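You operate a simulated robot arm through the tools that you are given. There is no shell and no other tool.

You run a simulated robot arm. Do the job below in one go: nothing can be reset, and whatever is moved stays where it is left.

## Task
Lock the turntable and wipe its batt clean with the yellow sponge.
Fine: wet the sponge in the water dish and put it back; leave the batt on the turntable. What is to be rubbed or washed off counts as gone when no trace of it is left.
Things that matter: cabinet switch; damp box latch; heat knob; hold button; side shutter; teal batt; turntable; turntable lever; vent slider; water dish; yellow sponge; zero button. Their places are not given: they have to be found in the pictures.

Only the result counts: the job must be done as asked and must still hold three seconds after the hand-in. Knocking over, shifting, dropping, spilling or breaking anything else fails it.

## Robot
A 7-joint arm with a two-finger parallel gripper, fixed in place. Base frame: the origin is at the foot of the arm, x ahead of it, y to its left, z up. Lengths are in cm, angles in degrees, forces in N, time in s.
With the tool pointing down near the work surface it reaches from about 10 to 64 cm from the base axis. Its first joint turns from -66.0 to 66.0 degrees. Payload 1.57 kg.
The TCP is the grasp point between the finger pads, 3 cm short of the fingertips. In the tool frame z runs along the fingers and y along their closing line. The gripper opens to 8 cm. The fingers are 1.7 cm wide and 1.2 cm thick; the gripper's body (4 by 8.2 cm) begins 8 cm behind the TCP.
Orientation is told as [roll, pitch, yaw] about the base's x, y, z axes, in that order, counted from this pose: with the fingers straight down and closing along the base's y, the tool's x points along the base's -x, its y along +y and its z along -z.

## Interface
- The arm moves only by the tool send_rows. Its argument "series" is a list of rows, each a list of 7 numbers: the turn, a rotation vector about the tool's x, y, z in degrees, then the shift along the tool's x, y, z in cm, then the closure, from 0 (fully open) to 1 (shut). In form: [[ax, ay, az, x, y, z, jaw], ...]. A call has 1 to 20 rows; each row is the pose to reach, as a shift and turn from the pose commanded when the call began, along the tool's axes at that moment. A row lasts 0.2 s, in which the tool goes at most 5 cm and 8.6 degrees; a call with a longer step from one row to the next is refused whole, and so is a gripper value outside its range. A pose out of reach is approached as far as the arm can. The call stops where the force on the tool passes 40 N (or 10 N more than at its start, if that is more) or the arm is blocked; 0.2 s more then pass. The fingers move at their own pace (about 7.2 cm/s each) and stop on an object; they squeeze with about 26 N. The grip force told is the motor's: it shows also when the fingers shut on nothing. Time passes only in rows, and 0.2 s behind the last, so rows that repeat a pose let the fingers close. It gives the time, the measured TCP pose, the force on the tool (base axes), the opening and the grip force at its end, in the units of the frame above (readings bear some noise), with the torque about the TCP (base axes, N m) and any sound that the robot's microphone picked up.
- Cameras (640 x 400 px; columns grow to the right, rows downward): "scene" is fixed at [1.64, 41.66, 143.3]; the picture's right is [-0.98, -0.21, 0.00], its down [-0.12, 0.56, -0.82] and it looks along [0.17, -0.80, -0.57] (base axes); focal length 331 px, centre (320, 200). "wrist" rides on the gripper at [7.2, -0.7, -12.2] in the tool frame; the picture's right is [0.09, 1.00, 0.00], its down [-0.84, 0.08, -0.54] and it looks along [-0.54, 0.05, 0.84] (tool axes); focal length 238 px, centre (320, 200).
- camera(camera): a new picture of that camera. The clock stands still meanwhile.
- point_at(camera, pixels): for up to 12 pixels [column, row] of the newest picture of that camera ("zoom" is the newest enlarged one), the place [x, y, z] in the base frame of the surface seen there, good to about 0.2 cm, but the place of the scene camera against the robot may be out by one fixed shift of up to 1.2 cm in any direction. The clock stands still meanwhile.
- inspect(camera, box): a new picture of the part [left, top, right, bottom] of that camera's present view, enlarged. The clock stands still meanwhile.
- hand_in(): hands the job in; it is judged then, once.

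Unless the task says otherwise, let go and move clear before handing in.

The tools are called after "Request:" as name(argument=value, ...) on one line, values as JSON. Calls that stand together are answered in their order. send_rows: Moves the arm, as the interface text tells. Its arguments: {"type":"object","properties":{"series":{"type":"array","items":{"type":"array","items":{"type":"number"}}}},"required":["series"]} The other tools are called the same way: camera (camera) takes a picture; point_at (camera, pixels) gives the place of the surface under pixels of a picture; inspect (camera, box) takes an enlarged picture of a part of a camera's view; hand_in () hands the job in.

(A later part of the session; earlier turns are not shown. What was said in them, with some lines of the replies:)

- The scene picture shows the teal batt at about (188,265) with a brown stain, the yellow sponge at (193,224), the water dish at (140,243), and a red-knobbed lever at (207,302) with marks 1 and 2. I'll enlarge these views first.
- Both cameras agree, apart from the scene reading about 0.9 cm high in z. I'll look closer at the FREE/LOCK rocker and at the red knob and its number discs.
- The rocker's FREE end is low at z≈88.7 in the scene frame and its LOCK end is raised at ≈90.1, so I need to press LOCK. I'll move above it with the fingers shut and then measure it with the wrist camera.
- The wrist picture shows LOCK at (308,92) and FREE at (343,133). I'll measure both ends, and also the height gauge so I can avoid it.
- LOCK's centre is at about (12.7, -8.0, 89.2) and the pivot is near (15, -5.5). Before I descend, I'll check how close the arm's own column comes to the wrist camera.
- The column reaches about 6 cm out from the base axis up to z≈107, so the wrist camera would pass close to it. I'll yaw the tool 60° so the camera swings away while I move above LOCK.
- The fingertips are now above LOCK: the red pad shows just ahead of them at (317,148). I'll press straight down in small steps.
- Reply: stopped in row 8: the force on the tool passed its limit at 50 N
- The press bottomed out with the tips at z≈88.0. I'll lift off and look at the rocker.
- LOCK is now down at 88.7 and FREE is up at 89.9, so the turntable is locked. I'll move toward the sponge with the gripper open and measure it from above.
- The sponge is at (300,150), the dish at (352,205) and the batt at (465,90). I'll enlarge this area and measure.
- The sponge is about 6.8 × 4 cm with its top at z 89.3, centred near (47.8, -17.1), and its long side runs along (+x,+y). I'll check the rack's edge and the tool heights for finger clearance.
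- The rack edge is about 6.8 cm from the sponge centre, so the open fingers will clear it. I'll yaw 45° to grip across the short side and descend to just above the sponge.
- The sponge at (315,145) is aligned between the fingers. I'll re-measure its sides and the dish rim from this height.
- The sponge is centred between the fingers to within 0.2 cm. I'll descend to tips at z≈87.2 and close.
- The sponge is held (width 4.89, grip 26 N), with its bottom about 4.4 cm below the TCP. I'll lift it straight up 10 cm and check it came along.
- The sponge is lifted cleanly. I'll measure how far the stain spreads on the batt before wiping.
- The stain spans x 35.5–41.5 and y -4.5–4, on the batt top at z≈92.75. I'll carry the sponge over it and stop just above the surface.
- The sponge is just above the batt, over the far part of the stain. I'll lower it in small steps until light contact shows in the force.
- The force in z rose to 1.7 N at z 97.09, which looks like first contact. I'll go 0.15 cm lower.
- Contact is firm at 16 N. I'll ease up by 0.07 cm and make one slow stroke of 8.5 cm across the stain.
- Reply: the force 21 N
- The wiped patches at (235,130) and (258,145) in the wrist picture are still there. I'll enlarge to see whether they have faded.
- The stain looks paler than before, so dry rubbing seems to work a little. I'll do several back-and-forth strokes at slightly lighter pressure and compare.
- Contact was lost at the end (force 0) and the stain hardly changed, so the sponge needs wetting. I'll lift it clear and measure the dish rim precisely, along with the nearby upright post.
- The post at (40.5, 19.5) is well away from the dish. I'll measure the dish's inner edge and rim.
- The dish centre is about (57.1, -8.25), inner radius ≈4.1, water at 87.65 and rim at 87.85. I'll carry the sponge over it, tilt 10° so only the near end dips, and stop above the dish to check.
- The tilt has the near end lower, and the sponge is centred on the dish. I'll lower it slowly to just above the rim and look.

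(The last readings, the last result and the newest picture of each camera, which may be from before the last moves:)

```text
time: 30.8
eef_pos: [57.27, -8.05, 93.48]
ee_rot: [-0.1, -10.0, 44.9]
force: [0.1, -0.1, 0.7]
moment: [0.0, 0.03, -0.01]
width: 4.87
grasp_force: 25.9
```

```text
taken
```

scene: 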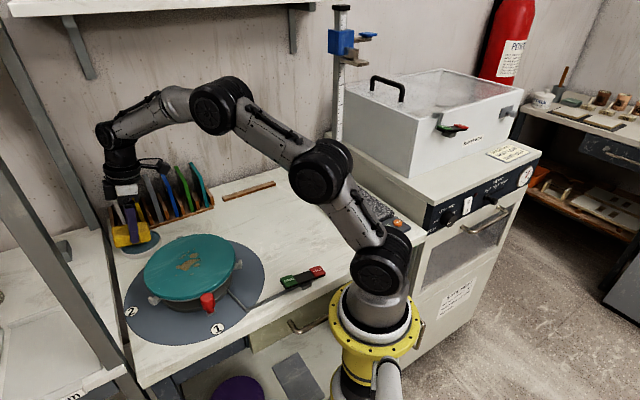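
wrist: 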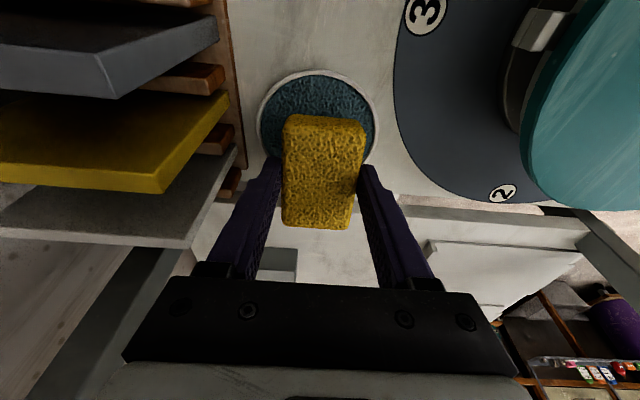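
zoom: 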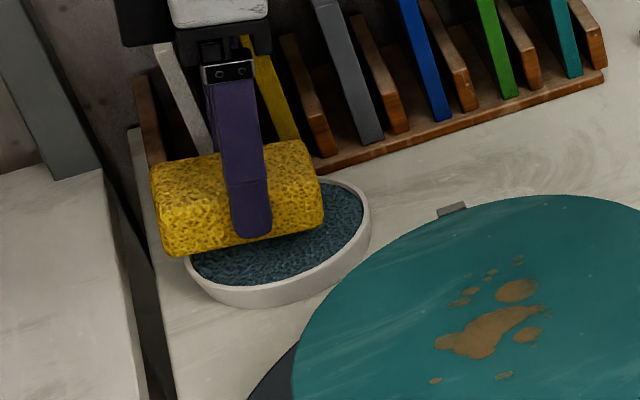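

The sponge is about 0.7 cm above the water at its near end and clear of the rim. I'll dip it 1.45 cm, hold, then lift.

Request:
send_rows(series=[[0, 0, 0, 0.09, 0, 0.5, 1], [0, 0, 0, 0.17, 0, 0.95, 1], [0, 0, 0, 0.22, 0, 1.25, 1], [0, 0, 0, 0.25, 0, 1.43, 1], [0, 0, 0, 0.25, 0, 1.43, 1], [0, 0, 0, 0.25, 0, 1.43, 1], [0, 0, 0, 0.25, 0, 1.43, 1]])

Request:
camera(camera="scene")

Request:
inspect(camera="scene", box=[100, 190, 200, 280])

Request:
camera(camera="wrist")

```text
time: 32.4
eef_pos: [57.32, -7.96, 92.4]
ee_rot: [-0.4, -10.3, 45.1]
force: [3.4, 3.9, 21.0]
moment: [-0.2, 0.37, -0.02]
width: 4.89
grasp_force: 26.0
```

```text
taken
```

scene: 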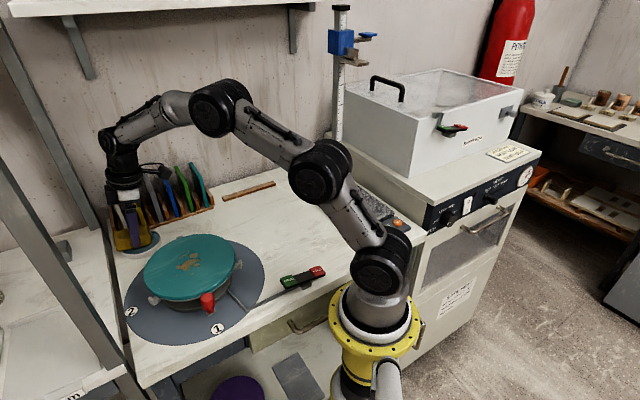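

```text
4.44 times, centred on (150, 235) of scene
```

zoom: 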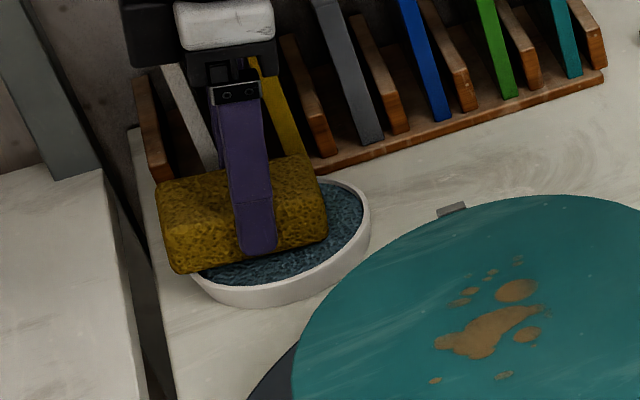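

```text
taken
```

wrist: 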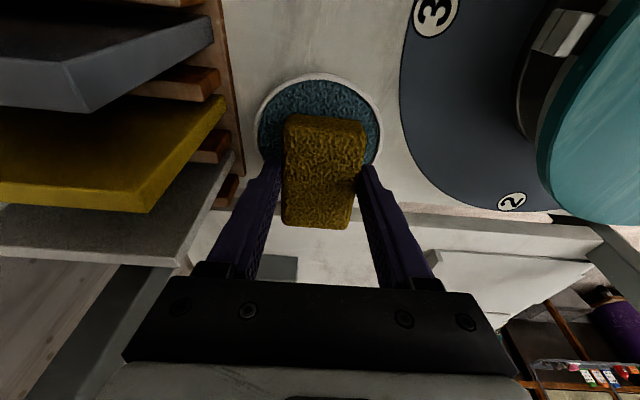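

The sponge has turned darker, so it's wet, and it rests on the solid dish interior at 21 N. I'll lift it straight up, level it and check the dish.

Request:
send_rows(series=[[0, 0, 0, -0.26, 0, -1.5, 1], [0, 0, 0, -0.8, 0, -4.5, 1], [0, 0, 0, -1.4, 0, -8, 1], [0, 5, 0, -1.75, 0, -10, 1], [0, 10, 0, -1.75, 0, -10, 1], [0, 10, 0, -1.75, 0, -10, 1]])

Request:
camera(camera="scene")

Request:
inspect(camera="scene", box=[100, 170, 220, 290])

Request:
camera(camera="wrist")

```text
time: 33.8
eef_pos: [57.14, -8.04, 102.11]
ee_rot: [-0.1, 0.2, 45.0]
force: [1.1, -0.5, -0.3]
moment: [-0.01, 0.0, -0.01]
width: 4.87
grasp_force: 26.2
```

```text
taken
```

scene: 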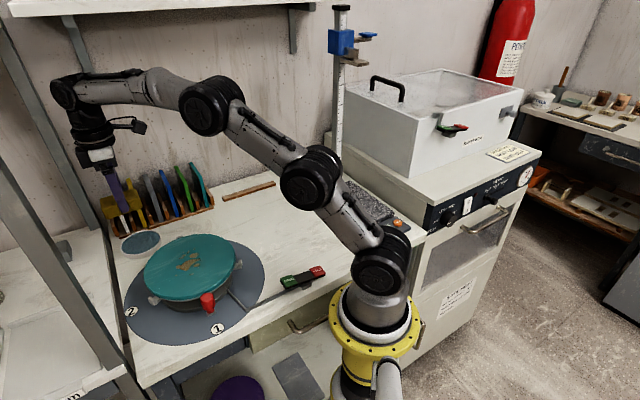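

```text
3.33 times, centred on (160, 230) of scene
```

zoom: 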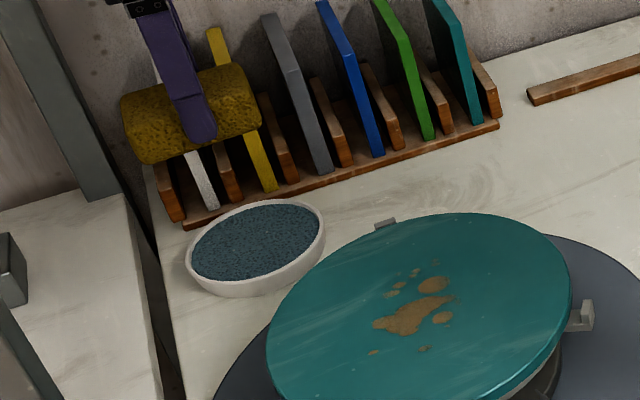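

```text
taken
```

wrist: 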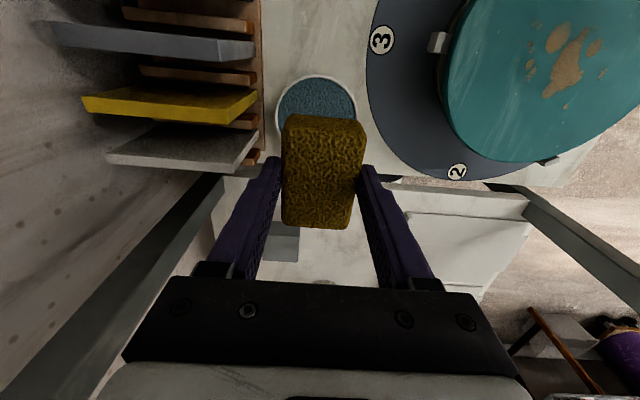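

The dish hasn't moved and the sponge is wet and level. I'll take it back to the start of the stroke on the batt.

Request:
send_rows(series=[[0, 0, 0, 1.9, 3.7, 0, 1], [0, 0, 0, 3.8, 7.3, 0, 1], [0, 0, 0, 5.7, 11, 0, 1], [0, 0, 0, 7.5, 14.6, 0, 1], [0, 0, 0, 7.5, 14.6, 2.5, 1], [0, 0, 0, 7.5, 14.6, 4.3, 1], [0, 0, 0, 7.5, 14.6, 4.7, 1], [0, 0, 0, 7.5, 14.6, 4.9, 1], [0, 0, 0, 7.5, 14.6, 4.9, 1]])

```text
time: 35.8
eef_pos: [41.52, -2.95, 97.31]
ee_rot: [-0.1, 0.0, 45.0]
force: [0.4, -0.5, -0.1]
moment: [-0.04, 0.01, 0.03]
width: 4.87
grasp_force: 26.3
```

Request:
send_rows(series=[[0, 0, 0, 0, 0, 0.15, 1], [0, 0, 0, 0, 0, 0.25, 1], [0, 0, 0, 0, 0, 0.32, 1], [0, 0, 0, 0, 0, 0.32, 1]])

```text
time: 36.8
eef_pos: [41.59, -3.01, 96.93]
ee_rot: [-0.1, 0.0, 45.0]
force: [-0.5, -0.8, 1.7]
moment: [0.05, -0.03, 0.02]
width: 4.87
grasp_force: 26.4
```

Contact is just starting at z≈96.93. I'll press 0.1 cm more and make a stroke out and back.

Request:
send_rows(series=[[0, 0, 0, 0, 0, 0.1, 1], [0, 0, 0, 0, 0.8, 0.1, 1], [0, 0, 0, 0, 1.7, 0.1, 1], [0, 0, 0, 0, 2.6, 0.1, 1], [0, 0, 0, 0, 3.5, 0.1, 1], [0, 0, 0, 0, 4.4, 0.1, 1], [0, 0, 0, 0, 5.3, 0.1, 1], [0, 0, 0, 0, 6.2, 0.1, 1], [0, 0, 0, 0, 7.1, 0.1, 1], [0, 0, 0, 0, 8, 0.1, 1], [0, 0, 0, 0, 8.8, 0.1, 1], [0, 0, 0, 0, 8.8, 0.1, 1]])

Request:
camera(camera="wrist")

Request:
inspect(camera="wrist", box=[160, 70, 300, 200])

```text
time: 39.4
eef_pos: [35.37, 3.18, 96.89]
ee_rot: [-0.1, -0.2, 45.1]
force: [2.3, -3.1, 12.4]
moment: [0.25, -0.44, -0.2]
width: 4.91
grasp_force: 25.8
```

```text
taken
```

wrist: 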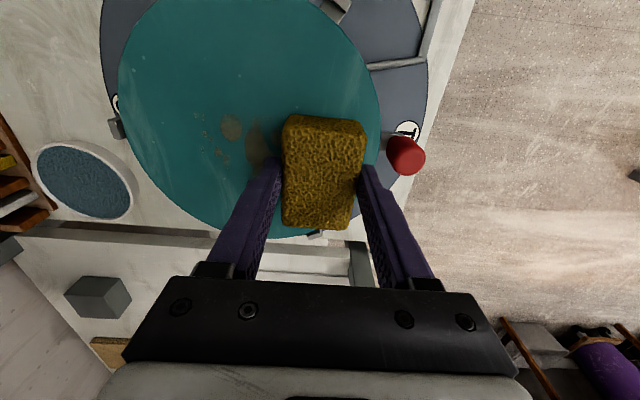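

```text
3.08 times, centred on (230, 135) of wrist
```

zoom: 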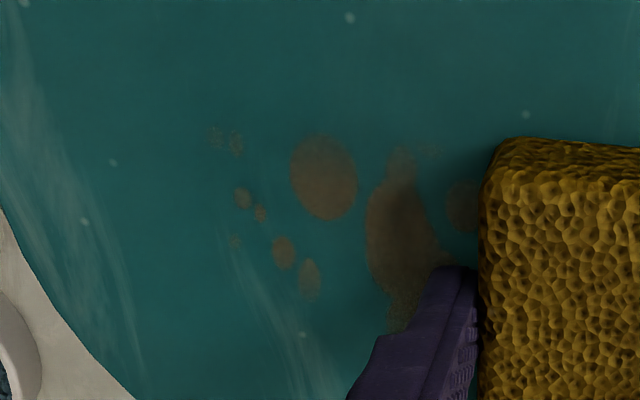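

The wet sponge is clearly fading the stain. I'll keep stroking back and forth at this pressure.

Request:
send_rows(series=[[0, 0, 0, 0, -1, 0.02, 1], [0, 0, 0, 0, -2, 0.02, 1], [0, 0, 0, 0, -3, 0.02, 1], [0, 0, 0, 0, -4, 0.02, 1], [0, 0, 0, 0, -5, 0.02, 1], [0, 0, 0, 0, -6, 0.02, 1], [0, 0, 0, 0, -7, 0.02, 1], [0, 0, 0, 0, -8, 0.02, 1], [0, 0, 0, 0, -9, 0.02, 1], [0, 0, 0, 0, -9.5, 0.02, 1], [0, 0, 0, 0, -8.6, 0.02, 1], [0, 0, 0, 0, -7.6, 0.02, 1], [0, 0, 0, 0, -6.6, 0.02, 1], [0, 0, 0, 0, -5.6, 0.02, 1], [0, 0, 0, 0, -4.6, 0.02, 1], [0, 0, 0, 0, -3.6, 0.02, 1], [0, 0, 0, 0, -2.6, 0.02, 1], [0, 0, 0, 0, -1.6, 0.02, 1], [0, 0, 0, 0, -0.6, 0.02, 1], [0, 0, 0, 0, 0, 0.02, 1]])

Request:
inspect(camera="wrist", box=[160, 70, 300, 200])

Request:
inspect(camera="scene", box=[100, 180, 260, 340])

```text
time: 43.6
eef_pos: [35.44, 3.38, 96.88]
ee_rot: [-0.2, 0.1, 44.9]
force: [0.2, 0.7, -0.3]
moment: [0.0, 0.01, -0.02]
width: 4.89
grasp_force: 25.9
```

```text
3.08 times, centred on (230, 135) of wrist
```

zoom: 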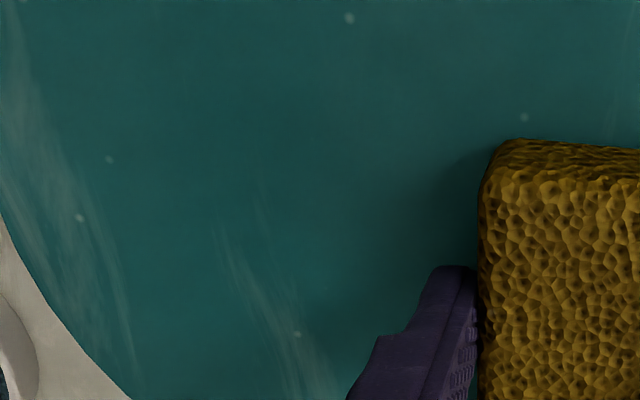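

```text
2.50 times, centred on (180, 260) of scene
```

zoom: 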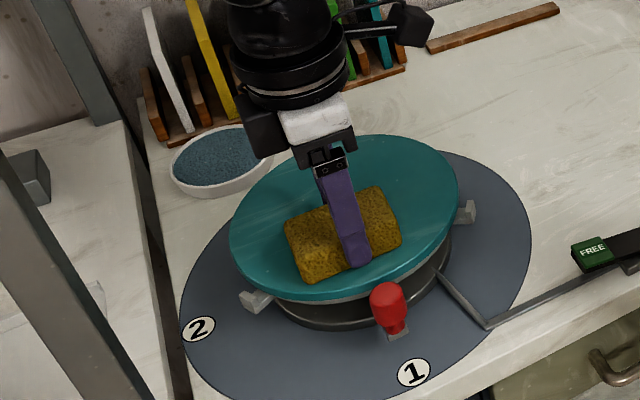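

The visible part of the stain is gone. I'll lift and look at the whole batt, including the part hidden under the sponge.

Request:
send_rows(series=[[0, 0, 0, 0, -0.5, -1, 1], [0, 0, 0, 0, -3, -4, 1], [0, 0, 0, 0, -7, -6, 1], [0, 0, 0, 0, -11, -6.2, 1], [0, 0, 0, 2, -15, -6.2, 1], [0, 0, 0, 4, -19, -6.2, 1], [0, 0, 0, 5.5, -22.5, -6.2, 1], [0, 0, 0, 5.5, -22.5, -6.2, 1]])

Request:
camera(camera="wrist")

Request:
inspect(camera="scene", box=[120, 220, 260, 320])

Request:
camera(camera="scene")

```text
time: 45.4
eef_pos: [47.27, -16.58, 103.08]
ee_rot: [-0.1, 0.0, 45.1]
force: [0.0, 0.3, -0.4]
moment: [0.02, -0.01, 0.02]
width: 4.86
grasp_force: 26.1
```

```text
taken
```

wrist: 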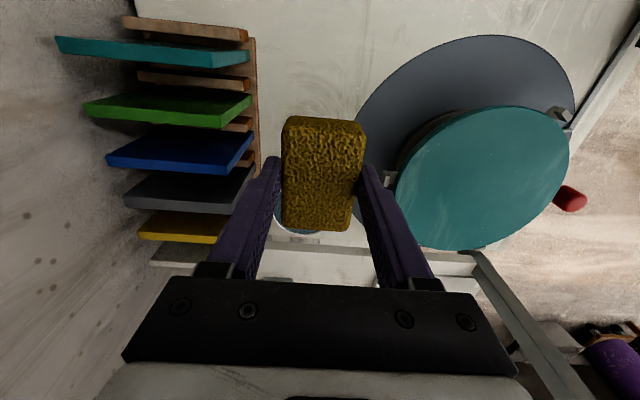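

```text
4.00 times, centred on (190, 270) of scene
```

zoom: 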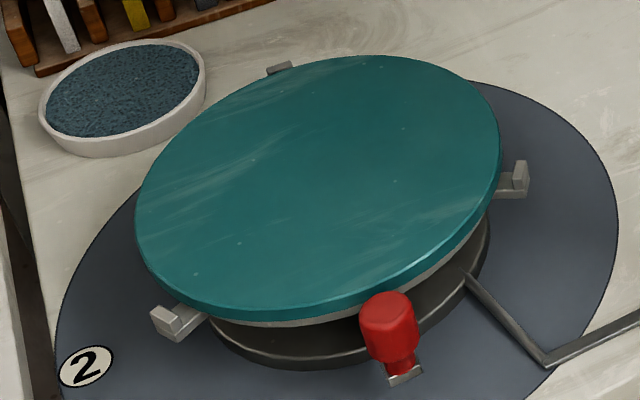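

```text
taken
```

scene: 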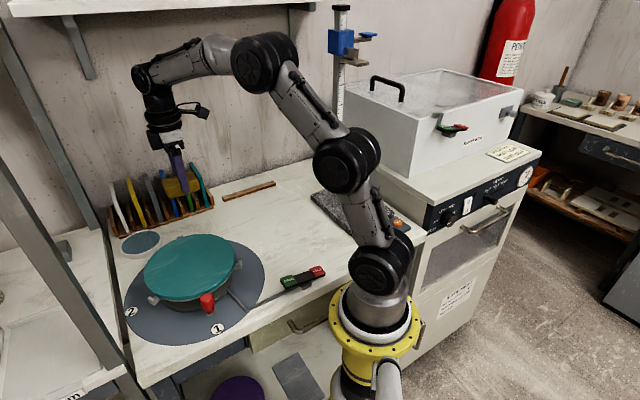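

The batt looks clean. I'll enlarge the stain area further to check for any faint trace before putting the sponge back.

Request:
inspect(camera="scene", box=[160, 240, 220, 280])

Request:
inspect(camera="wrist", box=[420, 140, 540, 240])

```text
10.00 times, centred on (190, 260) of scene
```

zoom: 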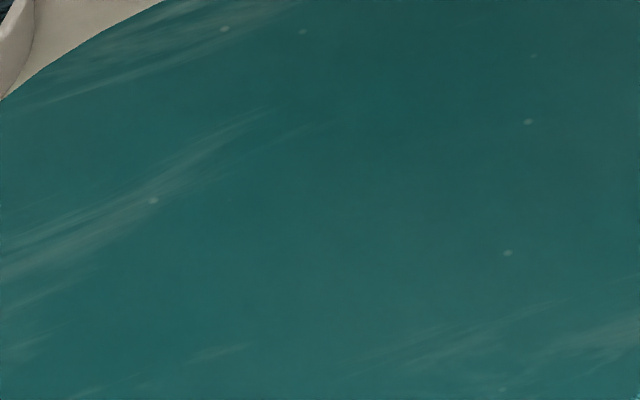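

```text
4.00 times, centred on (480, 190) of wrist
```

zoom: 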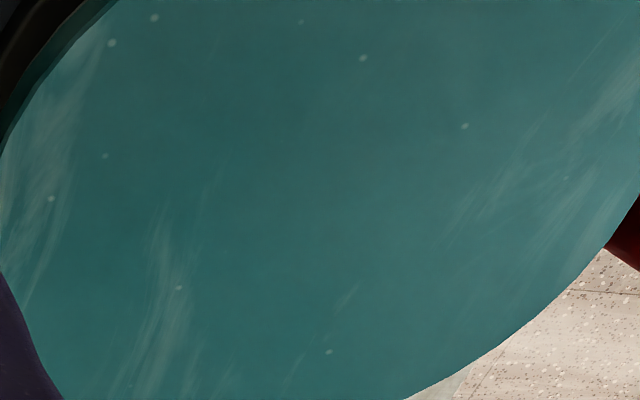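

No trace is visible, and the pale streaks were on the batt from the start. To be safe against residue too faint to see, I'll make one more wet pass.

Request:
send_rows(series=[[0, 0, 0, -1.4, 3.5, 0, 1], [0, 0, 0, -2.8, 7, 0, 1], [0, 0, 0, -4.2, 10.5, 0, 1], [0, 0, 0, -5.5, 13.9, 0, 1], [0, 0, 0, -5.5, 13.9, 3, 1], [0, 0, 0, -5.5, 13.9, 5.3, 1], [0, 0, 0, -5.5, 13.9, 5.9, 1], [0, 0, 0, -5.5, 13.9, 6.15, 1], [0, 0, 0, -5.5, 13.9, 6.25, 1], [0, 0, 0, -5.5, 13.9, 6.25, 1]])

```text
time: 47.6
eef_pos: [41.25, -2.82, 96.75]
ee_rot: [-0.1, 0.0, 45.0]
force: [0.0, 1.1, 1.4]
moment: [0.04, 0.0, 0.01]
width: 4.88
grasp_force: 26.2
```

Request:
send_rows(series=[[0, 0, 0, 0, 0, 0.12, 1], [0, 0, 0, 0, 1, 0.12, 1], [0, 0, 0, 0, 2, 0.12, 1], [0, 0, 0, 0, 3, 0.12, 1], [0, 0, 0, 0, 4, 0.12, 1], [0, 0, 0, 0, 5, 0.12, 1], [0, 0, 0, 0, 6, 0.12, 1], [0, 0, 0, 0, 7, 0.12, 1], [0, 0, 0, 0, 8, 0.12, 1], [0, 0, 0, 0, 8.8, 0.12, 1], [0, 0, 0, 0.5, 7.8, 0.13, 1], [0, 0, 0, 0.5, 6.8, 0.13, 1], [0, 0, 0, 0.5, 5.8, 0.13, 1], [0, 0, 0, 0.5, 4.8, 0.13, 1], [0, 0, 0, 0.5, 3.8, 0.13, 1], [0, 0, 0, 0.5, 2.8, 0.13, 1], [0, 0, 0, 0.5, 1.8, 0.13, 1], [0, 0, 0, 0.5, 0.8, 0.13, 1], [0, 0, 0, 0.5, 0, 0.13, 1], [0, 0, 0, 0.5, 0, -1.5, 1]])

Request:
camera(camera="wrist")

Request:
inspect(camera="scene", box=[100, 180, 260, 340])

```text
time: 51.8
eef_pos: [41.02, -3.28, 98.2]
ee_rot: [-0.1, 0.0, 45.0]
force: [0.8, -1.0, -0.6]
moment: [0.01, 0.0, 0.0]
width: 4.9
grasp_force: 26.2
```

```text
taken
```

wrist: 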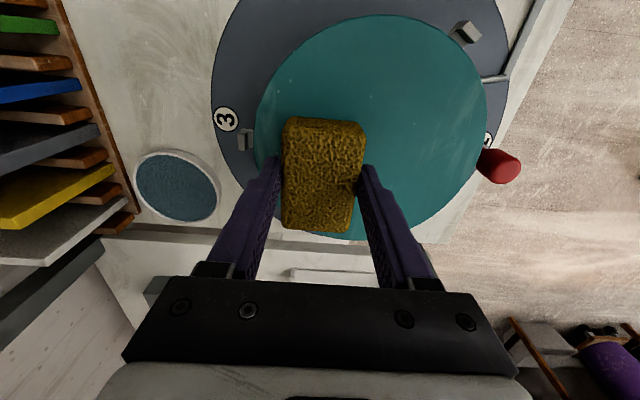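

```text
2.50 times, centred on (180, 260) of scene
```

zoom: 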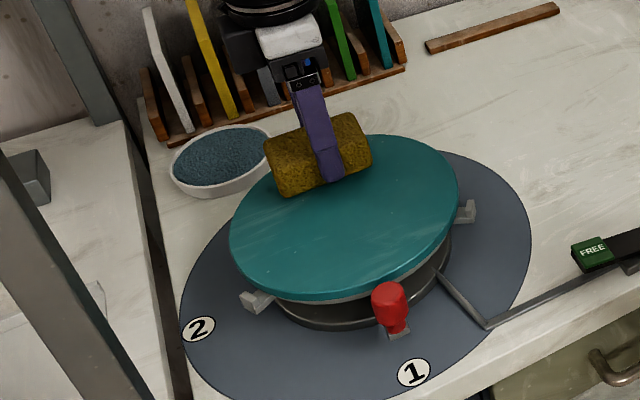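

The batt is clean and still seated, and the dish and rocker are unchanged. I'll take the sponge back to its original spot at (47.95, -17.25) and lower it to just above the table.

Request:
send_rows(series=[[0, 0, 0, 0, 0, -3.2, 1], [0, 0, 0, 1.2, -3.7, -3.2, 1], [0, 0, 0, 2.5, -7.4, -3.2, 1], [0, 0, 0, 3.7, -11.1, -3.2, 1], [0, 0, 0, 5, -14.8, -3.2, 1], [0, 0, 0, 5, -14.8, 0, 1], [0, 0, 0, 5, -14.8, 4, 1], [0, 0, 0, 5, -14.8, 6.5, 1], [0, 0, 0, 5, -14.8, 7.7, 1], [0, 0, 0, 5, -14.8, 7.7, 1]])

Request:
camera(camera="wrist")

```text
time: 54.0
eef_pos: [47.87, -17.21, 90.48]
ee_rot: [-0.1, 0.0, 45.0]
force: [-0.1, 0.8, 0.1]
moment: [0.01, -0.01, 0.0]
width: 4.87
grasp_force: 26.0
```

```text
taken
```

wrist: 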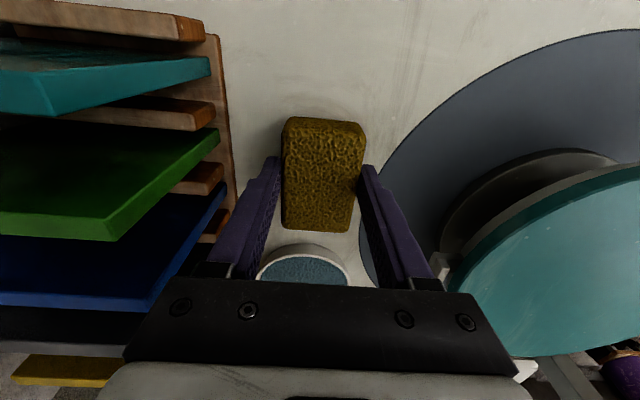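

The sponge is over its original place, about 0.4 cm above the table. I'll lower it gently until I feel contact.

Request:
send_rows(series=[[0, 0, 0, 0, 0, 0.2, 1], [0, 0, 0, 0, 0, 0.35, 1], [0, 0, 0, 0, 0, 0.42, 1], [0, 0, 0, 0, 0, 0.42, 1]])

```text
time: 55.0
eef_pos: [47.91, -17.09, 90.29]
ee_rot: [-0.2, 0.0, 45.0]
force: [1.4, 0.2, -0.2]
moment: [-0.01, 0.02, 0.02]
width: 4.88
grasp_force: 26.2
```

Request:
send_rows(series=[[0, 0, 0, 0, 0, 0.08, 1], [0, 0, 0, 0, 0, 0.15, 1], [0, 0, 0, 0, 0, 0.15, 1]])

```text
time: 55.8
eef_pos: [47.91, -17.2, 90.11]
ee_rot: [-0.1, 0.0, 45.0]
force: [-0.6, -0.7, -0.1]
moment: [0.01, -0.01, 0.04]
width: 4.88
grasp_force: 25.3
```

Request:
send_rows(series=[[0, 0, 0, 0, 0, 0.1, 1], [0, 0, 0, 0, 0, 0.15, 1], [0, 0, 0, 0, 0, 0.15, 1]])

```text
time: 56.6
eef_pos: [48.04, -17.13, 89.98]
ee_rot: [-0.2, -0.2, 45.0]
force: [-2.9, 1.6, 8.6]
moment: [0.08, 0.29, 0.0]
width: 4.9
grasp_force: 26.1
```

The sponge is on the table (8.6 N). I'll open the fingers slowly and rise straight up.

Request:
send_rows(series=[[0, 0, 0, 0, 0, -0.03, 0.3], [0, 0, 0, 0, 0, -0.03, 0.15], [0, 0, 0, 0, 0, -0.03, 0.05], [0, 0, 0, 0, 0, -0.03, 0], [0, 0, 0, 0, 0, -0.03, 0], [0, 0, 0, 0, 0, -1.5, 0], [0, 0, 0, 0, 0, -4, 0], [0, 0, 0, 0, 0, -8, 0], [0, 0, 0, 0, 0, -12, 0], [0, 0, 0, 0, 0, -16, 0], [0, 0, 0, 0, 0, -16, 0]])

Request:
camera(camera="wrist")

Request:
camera(camera="scene")

Request:
inspect(camera="scene", box=[100, 200, 340, 350])

```text
time: 59.0
eef_pos: [47.96, -17.07, 105.86]
ee_rot: [0.0, 0.0, 45.0]
force: [-0.4, -0.2, -0.4]
moment: [-0.01, 0.03, 0.02]
width: 7.99
grasp_force: 0.0
```

```text
taken
```

wrist: 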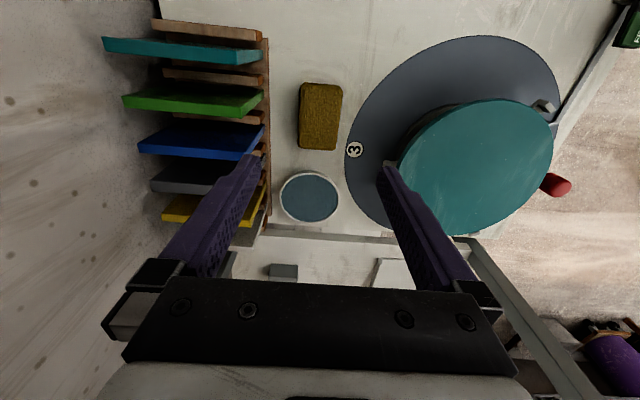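

```text
taken
```

scene: 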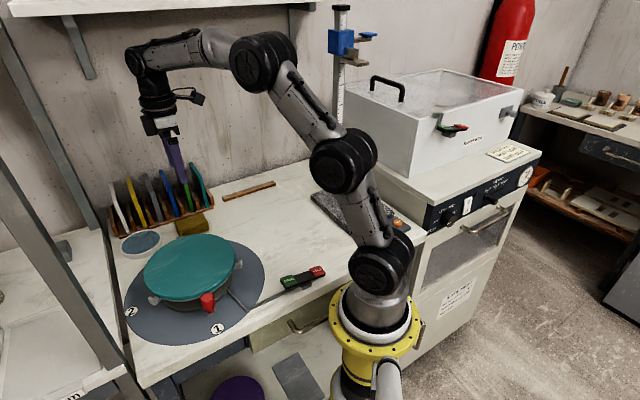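

```text
2.67 times, centred on (220, 275) of scene
```

zoom: 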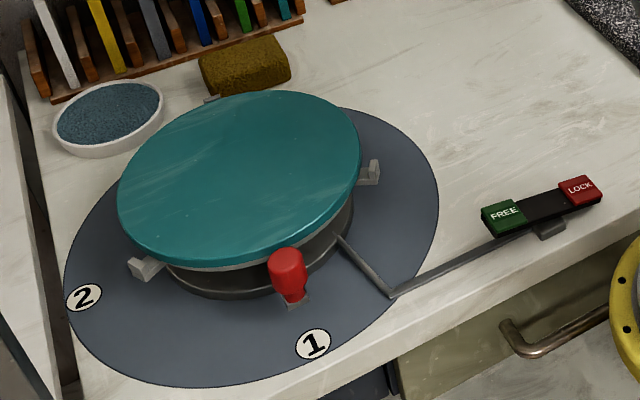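

The batt is clean and still on the turntable, LOCK is down with FREE up at (500,213) in the zoom, and the sponge is back by the rack. The dish and red handle are where they were, and the gripper is clear, so I'm handing in.

Request:
hand_in()

```text
The job is handed in.
```

The turntable is locked and the batt is wiped clean. I've handed the job in, but no verdict has come back yet.

- **Lock:** I pressed the LOCK end of the rocker down. The last picture still shows LOCK down and FREE up.
- **Batt:** Rubbing with the dry sponge barely touched the stain, so I wet the sponge in the water dish. The stain then came off, and I made one extra wet pass in case of faint residue. Enlarged pictures after the main wipe showed no trace. The pale streaks still visible were there at the start.
- **Sponge:** It is back in its original spot by the rack, still damp.
- **Everything else:** The batt is still on the turntable. The dish and red handle look unmoved, and the gripper is open and clear.
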